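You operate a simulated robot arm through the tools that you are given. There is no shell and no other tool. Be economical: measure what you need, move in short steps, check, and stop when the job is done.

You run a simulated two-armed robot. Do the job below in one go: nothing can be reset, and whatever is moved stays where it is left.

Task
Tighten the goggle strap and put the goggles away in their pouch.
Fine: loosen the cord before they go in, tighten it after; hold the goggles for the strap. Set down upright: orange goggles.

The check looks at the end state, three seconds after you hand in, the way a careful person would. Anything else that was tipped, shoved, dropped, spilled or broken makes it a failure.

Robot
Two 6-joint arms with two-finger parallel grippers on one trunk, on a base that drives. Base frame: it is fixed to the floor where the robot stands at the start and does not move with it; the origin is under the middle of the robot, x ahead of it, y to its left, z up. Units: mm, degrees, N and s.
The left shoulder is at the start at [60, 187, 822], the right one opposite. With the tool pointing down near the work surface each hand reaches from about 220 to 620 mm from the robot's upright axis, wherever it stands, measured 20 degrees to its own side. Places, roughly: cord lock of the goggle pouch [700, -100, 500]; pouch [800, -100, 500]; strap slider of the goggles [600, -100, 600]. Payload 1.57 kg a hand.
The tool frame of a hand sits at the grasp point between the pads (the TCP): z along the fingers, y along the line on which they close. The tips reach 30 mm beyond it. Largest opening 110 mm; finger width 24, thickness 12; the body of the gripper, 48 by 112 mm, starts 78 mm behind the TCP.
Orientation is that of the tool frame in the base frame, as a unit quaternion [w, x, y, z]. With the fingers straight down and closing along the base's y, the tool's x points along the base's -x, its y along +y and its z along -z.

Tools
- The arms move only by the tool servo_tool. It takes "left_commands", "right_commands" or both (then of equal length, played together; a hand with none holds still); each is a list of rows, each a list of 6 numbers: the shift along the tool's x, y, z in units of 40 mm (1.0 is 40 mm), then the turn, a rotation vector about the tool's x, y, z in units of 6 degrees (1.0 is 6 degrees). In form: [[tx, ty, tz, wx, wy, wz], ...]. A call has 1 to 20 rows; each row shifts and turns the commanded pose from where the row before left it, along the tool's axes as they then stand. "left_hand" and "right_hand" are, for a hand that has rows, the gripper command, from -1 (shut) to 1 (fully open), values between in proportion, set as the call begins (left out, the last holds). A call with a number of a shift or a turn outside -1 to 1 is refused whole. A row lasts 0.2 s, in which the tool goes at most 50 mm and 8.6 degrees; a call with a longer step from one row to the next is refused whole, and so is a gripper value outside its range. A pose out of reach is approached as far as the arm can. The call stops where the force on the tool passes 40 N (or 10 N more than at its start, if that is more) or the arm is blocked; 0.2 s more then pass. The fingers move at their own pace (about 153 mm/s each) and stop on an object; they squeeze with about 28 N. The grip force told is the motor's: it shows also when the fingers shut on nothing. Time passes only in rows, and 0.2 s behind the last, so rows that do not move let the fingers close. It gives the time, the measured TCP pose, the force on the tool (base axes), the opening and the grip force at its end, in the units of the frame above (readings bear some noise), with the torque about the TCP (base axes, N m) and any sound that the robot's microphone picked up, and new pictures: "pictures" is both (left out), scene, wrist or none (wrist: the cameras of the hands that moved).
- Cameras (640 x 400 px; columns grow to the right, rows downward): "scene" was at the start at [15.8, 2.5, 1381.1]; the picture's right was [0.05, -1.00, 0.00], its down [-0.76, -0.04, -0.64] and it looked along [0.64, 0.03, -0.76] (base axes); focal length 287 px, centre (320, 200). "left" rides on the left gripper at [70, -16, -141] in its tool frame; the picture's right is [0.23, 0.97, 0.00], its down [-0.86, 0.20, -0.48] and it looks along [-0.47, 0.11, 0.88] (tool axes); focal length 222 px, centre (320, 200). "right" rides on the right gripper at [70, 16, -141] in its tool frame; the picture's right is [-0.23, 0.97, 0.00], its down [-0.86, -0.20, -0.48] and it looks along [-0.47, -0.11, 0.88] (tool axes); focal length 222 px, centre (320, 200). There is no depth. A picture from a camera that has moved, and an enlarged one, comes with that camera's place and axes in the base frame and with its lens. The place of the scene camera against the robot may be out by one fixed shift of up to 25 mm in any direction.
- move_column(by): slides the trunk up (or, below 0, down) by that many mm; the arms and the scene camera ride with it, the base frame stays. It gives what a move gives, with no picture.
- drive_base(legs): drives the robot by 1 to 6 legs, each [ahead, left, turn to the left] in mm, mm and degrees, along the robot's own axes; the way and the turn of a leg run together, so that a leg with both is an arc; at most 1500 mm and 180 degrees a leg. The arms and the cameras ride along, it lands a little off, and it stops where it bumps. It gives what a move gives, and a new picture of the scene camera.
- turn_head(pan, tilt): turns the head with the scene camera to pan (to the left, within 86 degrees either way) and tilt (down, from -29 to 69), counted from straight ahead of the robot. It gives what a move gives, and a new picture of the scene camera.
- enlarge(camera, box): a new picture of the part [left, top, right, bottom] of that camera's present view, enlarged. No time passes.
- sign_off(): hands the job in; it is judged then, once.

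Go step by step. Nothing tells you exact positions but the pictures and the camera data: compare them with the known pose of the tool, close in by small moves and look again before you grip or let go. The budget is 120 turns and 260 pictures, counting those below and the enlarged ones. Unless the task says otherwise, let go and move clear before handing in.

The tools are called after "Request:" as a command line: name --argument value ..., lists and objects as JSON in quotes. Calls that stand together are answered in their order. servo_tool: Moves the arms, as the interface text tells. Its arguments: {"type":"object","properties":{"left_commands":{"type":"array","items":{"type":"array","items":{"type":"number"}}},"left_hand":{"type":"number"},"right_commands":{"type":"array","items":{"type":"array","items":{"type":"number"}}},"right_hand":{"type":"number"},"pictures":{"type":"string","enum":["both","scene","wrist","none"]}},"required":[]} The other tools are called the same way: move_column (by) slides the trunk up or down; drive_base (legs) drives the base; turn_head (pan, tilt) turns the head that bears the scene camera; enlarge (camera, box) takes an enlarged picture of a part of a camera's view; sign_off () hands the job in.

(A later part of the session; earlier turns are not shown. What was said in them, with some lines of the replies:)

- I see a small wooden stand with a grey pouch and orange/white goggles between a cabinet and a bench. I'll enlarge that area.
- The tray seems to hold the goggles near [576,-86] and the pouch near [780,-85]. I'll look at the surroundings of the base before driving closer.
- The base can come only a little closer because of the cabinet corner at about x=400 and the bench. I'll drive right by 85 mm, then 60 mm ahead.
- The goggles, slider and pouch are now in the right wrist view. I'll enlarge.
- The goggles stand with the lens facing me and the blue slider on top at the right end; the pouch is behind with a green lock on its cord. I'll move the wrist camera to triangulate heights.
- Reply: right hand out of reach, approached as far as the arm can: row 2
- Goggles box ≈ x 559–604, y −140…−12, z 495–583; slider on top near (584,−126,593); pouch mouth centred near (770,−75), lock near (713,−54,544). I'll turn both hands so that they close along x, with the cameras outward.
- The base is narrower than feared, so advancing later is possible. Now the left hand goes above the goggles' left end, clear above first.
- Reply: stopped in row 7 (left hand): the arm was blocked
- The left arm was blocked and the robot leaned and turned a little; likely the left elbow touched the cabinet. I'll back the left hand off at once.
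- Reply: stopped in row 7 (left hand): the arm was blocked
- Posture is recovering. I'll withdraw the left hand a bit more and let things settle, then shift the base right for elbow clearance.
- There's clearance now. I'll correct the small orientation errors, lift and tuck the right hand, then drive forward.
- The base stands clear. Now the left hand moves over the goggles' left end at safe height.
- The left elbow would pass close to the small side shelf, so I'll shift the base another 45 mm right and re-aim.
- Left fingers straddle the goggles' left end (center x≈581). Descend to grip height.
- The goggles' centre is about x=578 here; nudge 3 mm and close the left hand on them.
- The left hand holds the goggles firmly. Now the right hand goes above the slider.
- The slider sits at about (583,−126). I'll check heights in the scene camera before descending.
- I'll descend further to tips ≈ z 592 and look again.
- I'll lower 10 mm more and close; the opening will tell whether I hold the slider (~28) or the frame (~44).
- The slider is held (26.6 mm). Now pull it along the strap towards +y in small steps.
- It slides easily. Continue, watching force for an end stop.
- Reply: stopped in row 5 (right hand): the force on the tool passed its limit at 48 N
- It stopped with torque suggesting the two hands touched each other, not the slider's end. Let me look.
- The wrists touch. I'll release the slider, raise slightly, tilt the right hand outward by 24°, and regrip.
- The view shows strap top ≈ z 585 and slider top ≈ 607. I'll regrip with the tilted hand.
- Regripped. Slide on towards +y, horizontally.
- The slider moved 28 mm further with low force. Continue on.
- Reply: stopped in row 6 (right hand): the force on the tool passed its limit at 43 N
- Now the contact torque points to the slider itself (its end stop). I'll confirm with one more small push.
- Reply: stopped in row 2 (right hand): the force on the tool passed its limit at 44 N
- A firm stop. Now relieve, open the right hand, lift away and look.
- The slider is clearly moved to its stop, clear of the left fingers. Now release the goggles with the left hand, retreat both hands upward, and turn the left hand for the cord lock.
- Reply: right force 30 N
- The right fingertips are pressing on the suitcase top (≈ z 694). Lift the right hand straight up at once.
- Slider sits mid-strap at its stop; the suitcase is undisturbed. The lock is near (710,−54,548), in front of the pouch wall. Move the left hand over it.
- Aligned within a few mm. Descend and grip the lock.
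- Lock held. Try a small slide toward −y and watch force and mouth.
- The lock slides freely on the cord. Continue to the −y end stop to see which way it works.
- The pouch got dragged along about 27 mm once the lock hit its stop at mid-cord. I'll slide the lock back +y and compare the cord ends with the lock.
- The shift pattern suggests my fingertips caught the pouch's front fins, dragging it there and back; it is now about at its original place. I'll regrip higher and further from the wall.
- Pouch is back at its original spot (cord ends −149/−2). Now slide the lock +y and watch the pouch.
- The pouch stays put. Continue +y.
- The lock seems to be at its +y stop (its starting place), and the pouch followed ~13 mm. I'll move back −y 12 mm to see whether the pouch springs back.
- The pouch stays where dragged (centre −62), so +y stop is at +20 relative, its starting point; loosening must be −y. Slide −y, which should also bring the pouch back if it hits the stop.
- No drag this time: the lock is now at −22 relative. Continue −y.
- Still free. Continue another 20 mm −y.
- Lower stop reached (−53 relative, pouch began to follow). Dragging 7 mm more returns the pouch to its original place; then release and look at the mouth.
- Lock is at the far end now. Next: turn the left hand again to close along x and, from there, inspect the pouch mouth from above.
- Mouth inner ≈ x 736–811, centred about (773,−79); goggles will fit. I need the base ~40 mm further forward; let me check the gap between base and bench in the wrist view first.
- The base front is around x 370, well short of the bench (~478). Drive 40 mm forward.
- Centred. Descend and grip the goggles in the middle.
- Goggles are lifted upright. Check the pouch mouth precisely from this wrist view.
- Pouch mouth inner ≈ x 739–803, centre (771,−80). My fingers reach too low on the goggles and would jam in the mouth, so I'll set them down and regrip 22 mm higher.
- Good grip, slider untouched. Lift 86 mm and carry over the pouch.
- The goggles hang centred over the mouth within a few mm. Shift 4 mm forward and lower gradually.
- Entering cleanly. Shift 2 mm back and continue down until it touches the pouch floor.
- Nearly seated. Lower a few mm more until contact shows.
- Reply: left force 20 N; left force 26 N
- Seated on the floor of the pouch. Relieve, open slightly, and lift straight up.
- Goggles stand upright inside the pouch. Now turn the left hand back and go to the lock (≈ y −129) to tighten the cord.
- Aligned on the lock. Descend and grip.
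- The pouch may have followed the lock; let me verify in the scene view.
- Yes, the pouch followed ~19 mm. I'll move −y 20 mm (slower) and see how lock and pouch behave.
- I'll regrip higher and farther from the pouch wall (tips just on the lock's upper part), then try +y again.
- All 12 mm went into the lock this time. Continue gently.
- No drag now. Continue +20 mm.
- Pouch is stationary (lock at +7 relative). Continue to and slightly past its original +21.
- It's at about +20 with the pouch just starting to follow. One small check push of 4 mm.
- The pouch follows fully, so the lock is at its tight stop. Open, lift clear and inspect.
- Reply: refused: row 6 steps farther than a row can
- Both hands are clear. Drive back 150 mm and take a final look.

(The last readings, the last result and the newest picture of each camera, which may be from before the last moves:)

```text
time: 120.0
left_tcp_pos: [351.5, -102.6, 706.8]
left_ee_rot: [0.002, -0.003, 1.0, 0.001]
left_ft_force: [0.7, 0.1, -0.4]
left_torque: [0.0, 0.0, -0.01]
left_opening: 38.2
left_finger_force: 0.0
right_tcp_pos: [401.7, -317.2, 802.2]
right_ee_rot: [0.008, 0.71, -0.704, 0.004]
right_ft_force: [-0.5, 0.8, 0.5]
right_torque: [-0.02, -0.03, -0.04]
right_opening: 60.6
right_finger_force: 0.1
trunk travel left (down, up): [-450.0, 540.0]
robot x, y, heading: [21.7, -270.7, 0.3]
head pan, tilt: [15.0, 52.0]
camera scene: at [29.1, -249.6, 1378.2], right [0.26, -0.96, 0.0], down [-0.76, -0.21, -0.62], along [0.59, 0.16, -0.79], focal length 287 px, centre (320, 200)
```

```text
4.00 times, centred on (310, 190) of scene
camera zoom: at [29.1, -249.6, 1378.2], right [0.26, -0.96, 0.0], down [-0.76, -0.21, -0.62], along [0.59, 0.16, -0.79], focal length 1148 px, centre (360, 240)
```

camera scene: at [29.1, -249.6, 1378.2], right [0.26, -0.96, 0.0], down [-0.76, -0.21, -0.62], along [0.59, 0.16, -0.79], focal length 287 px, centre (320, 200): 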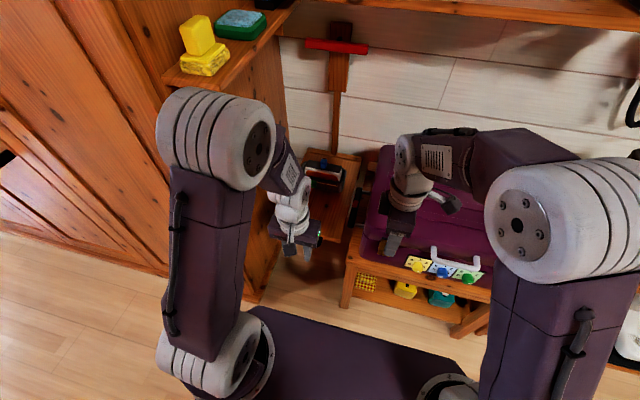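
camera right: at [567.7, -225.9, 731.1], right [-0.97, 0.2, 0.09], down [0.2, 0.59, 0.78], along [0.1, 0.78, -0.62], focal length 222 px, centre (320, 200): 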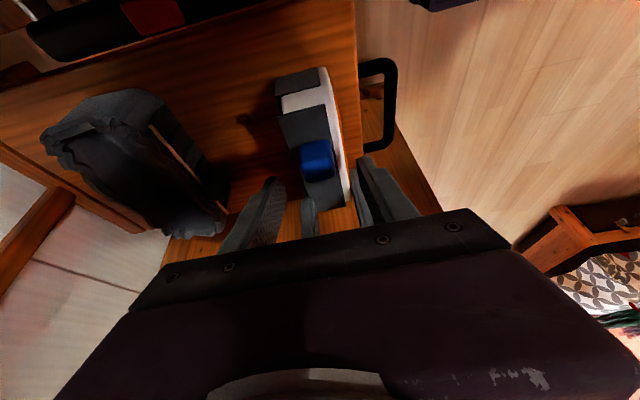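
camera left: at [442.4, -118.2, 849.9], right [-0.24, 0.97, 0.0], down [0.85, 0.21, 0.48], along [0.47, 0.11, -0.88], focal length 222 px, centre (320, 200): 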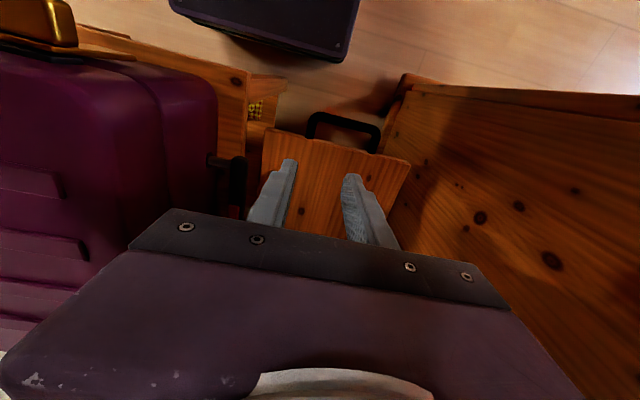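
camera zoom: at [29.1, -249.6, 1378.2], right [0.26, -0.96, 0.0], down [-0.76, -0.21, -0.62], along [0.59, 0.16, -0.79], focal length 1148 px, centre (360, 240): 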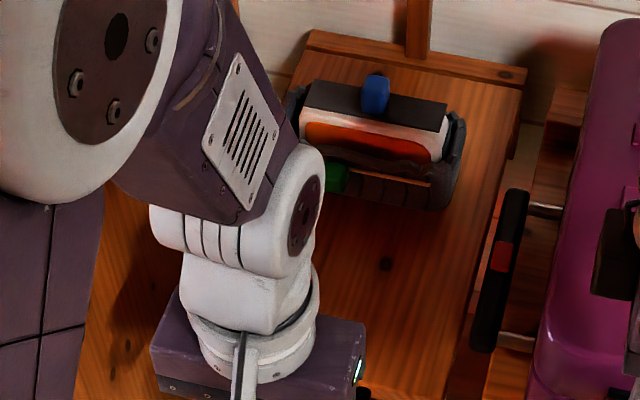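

The strap slider is at its stop, the goggles stand upright in the pouch, the cord lock is back at its tight stop, and everything else looks undisturbed. Handing in.

Request:
sign_off

```text
The job is handed in.
```

I tightened the strap, put the orange goggles upright in their pouch and drew the cord tight again; the pouch ended up roughly 20 mm left of where it started because it followed the cord lock.

- **Strap and cord directions:** Nothing marked which way was tight. I slid the strap slider to a firm stop at mid-strap. I loosened the cord by sliding its lock to the far stop, then returned it to the stop it started at.
- **Other contacts:** Early on the left arm was blocked, probably by the side shelf or cabinet. Later the right fingertips pressed on the suitcase top with up to about 30 N before I lifted them. In the pictures the shelf items and the suitcase look unmoved.
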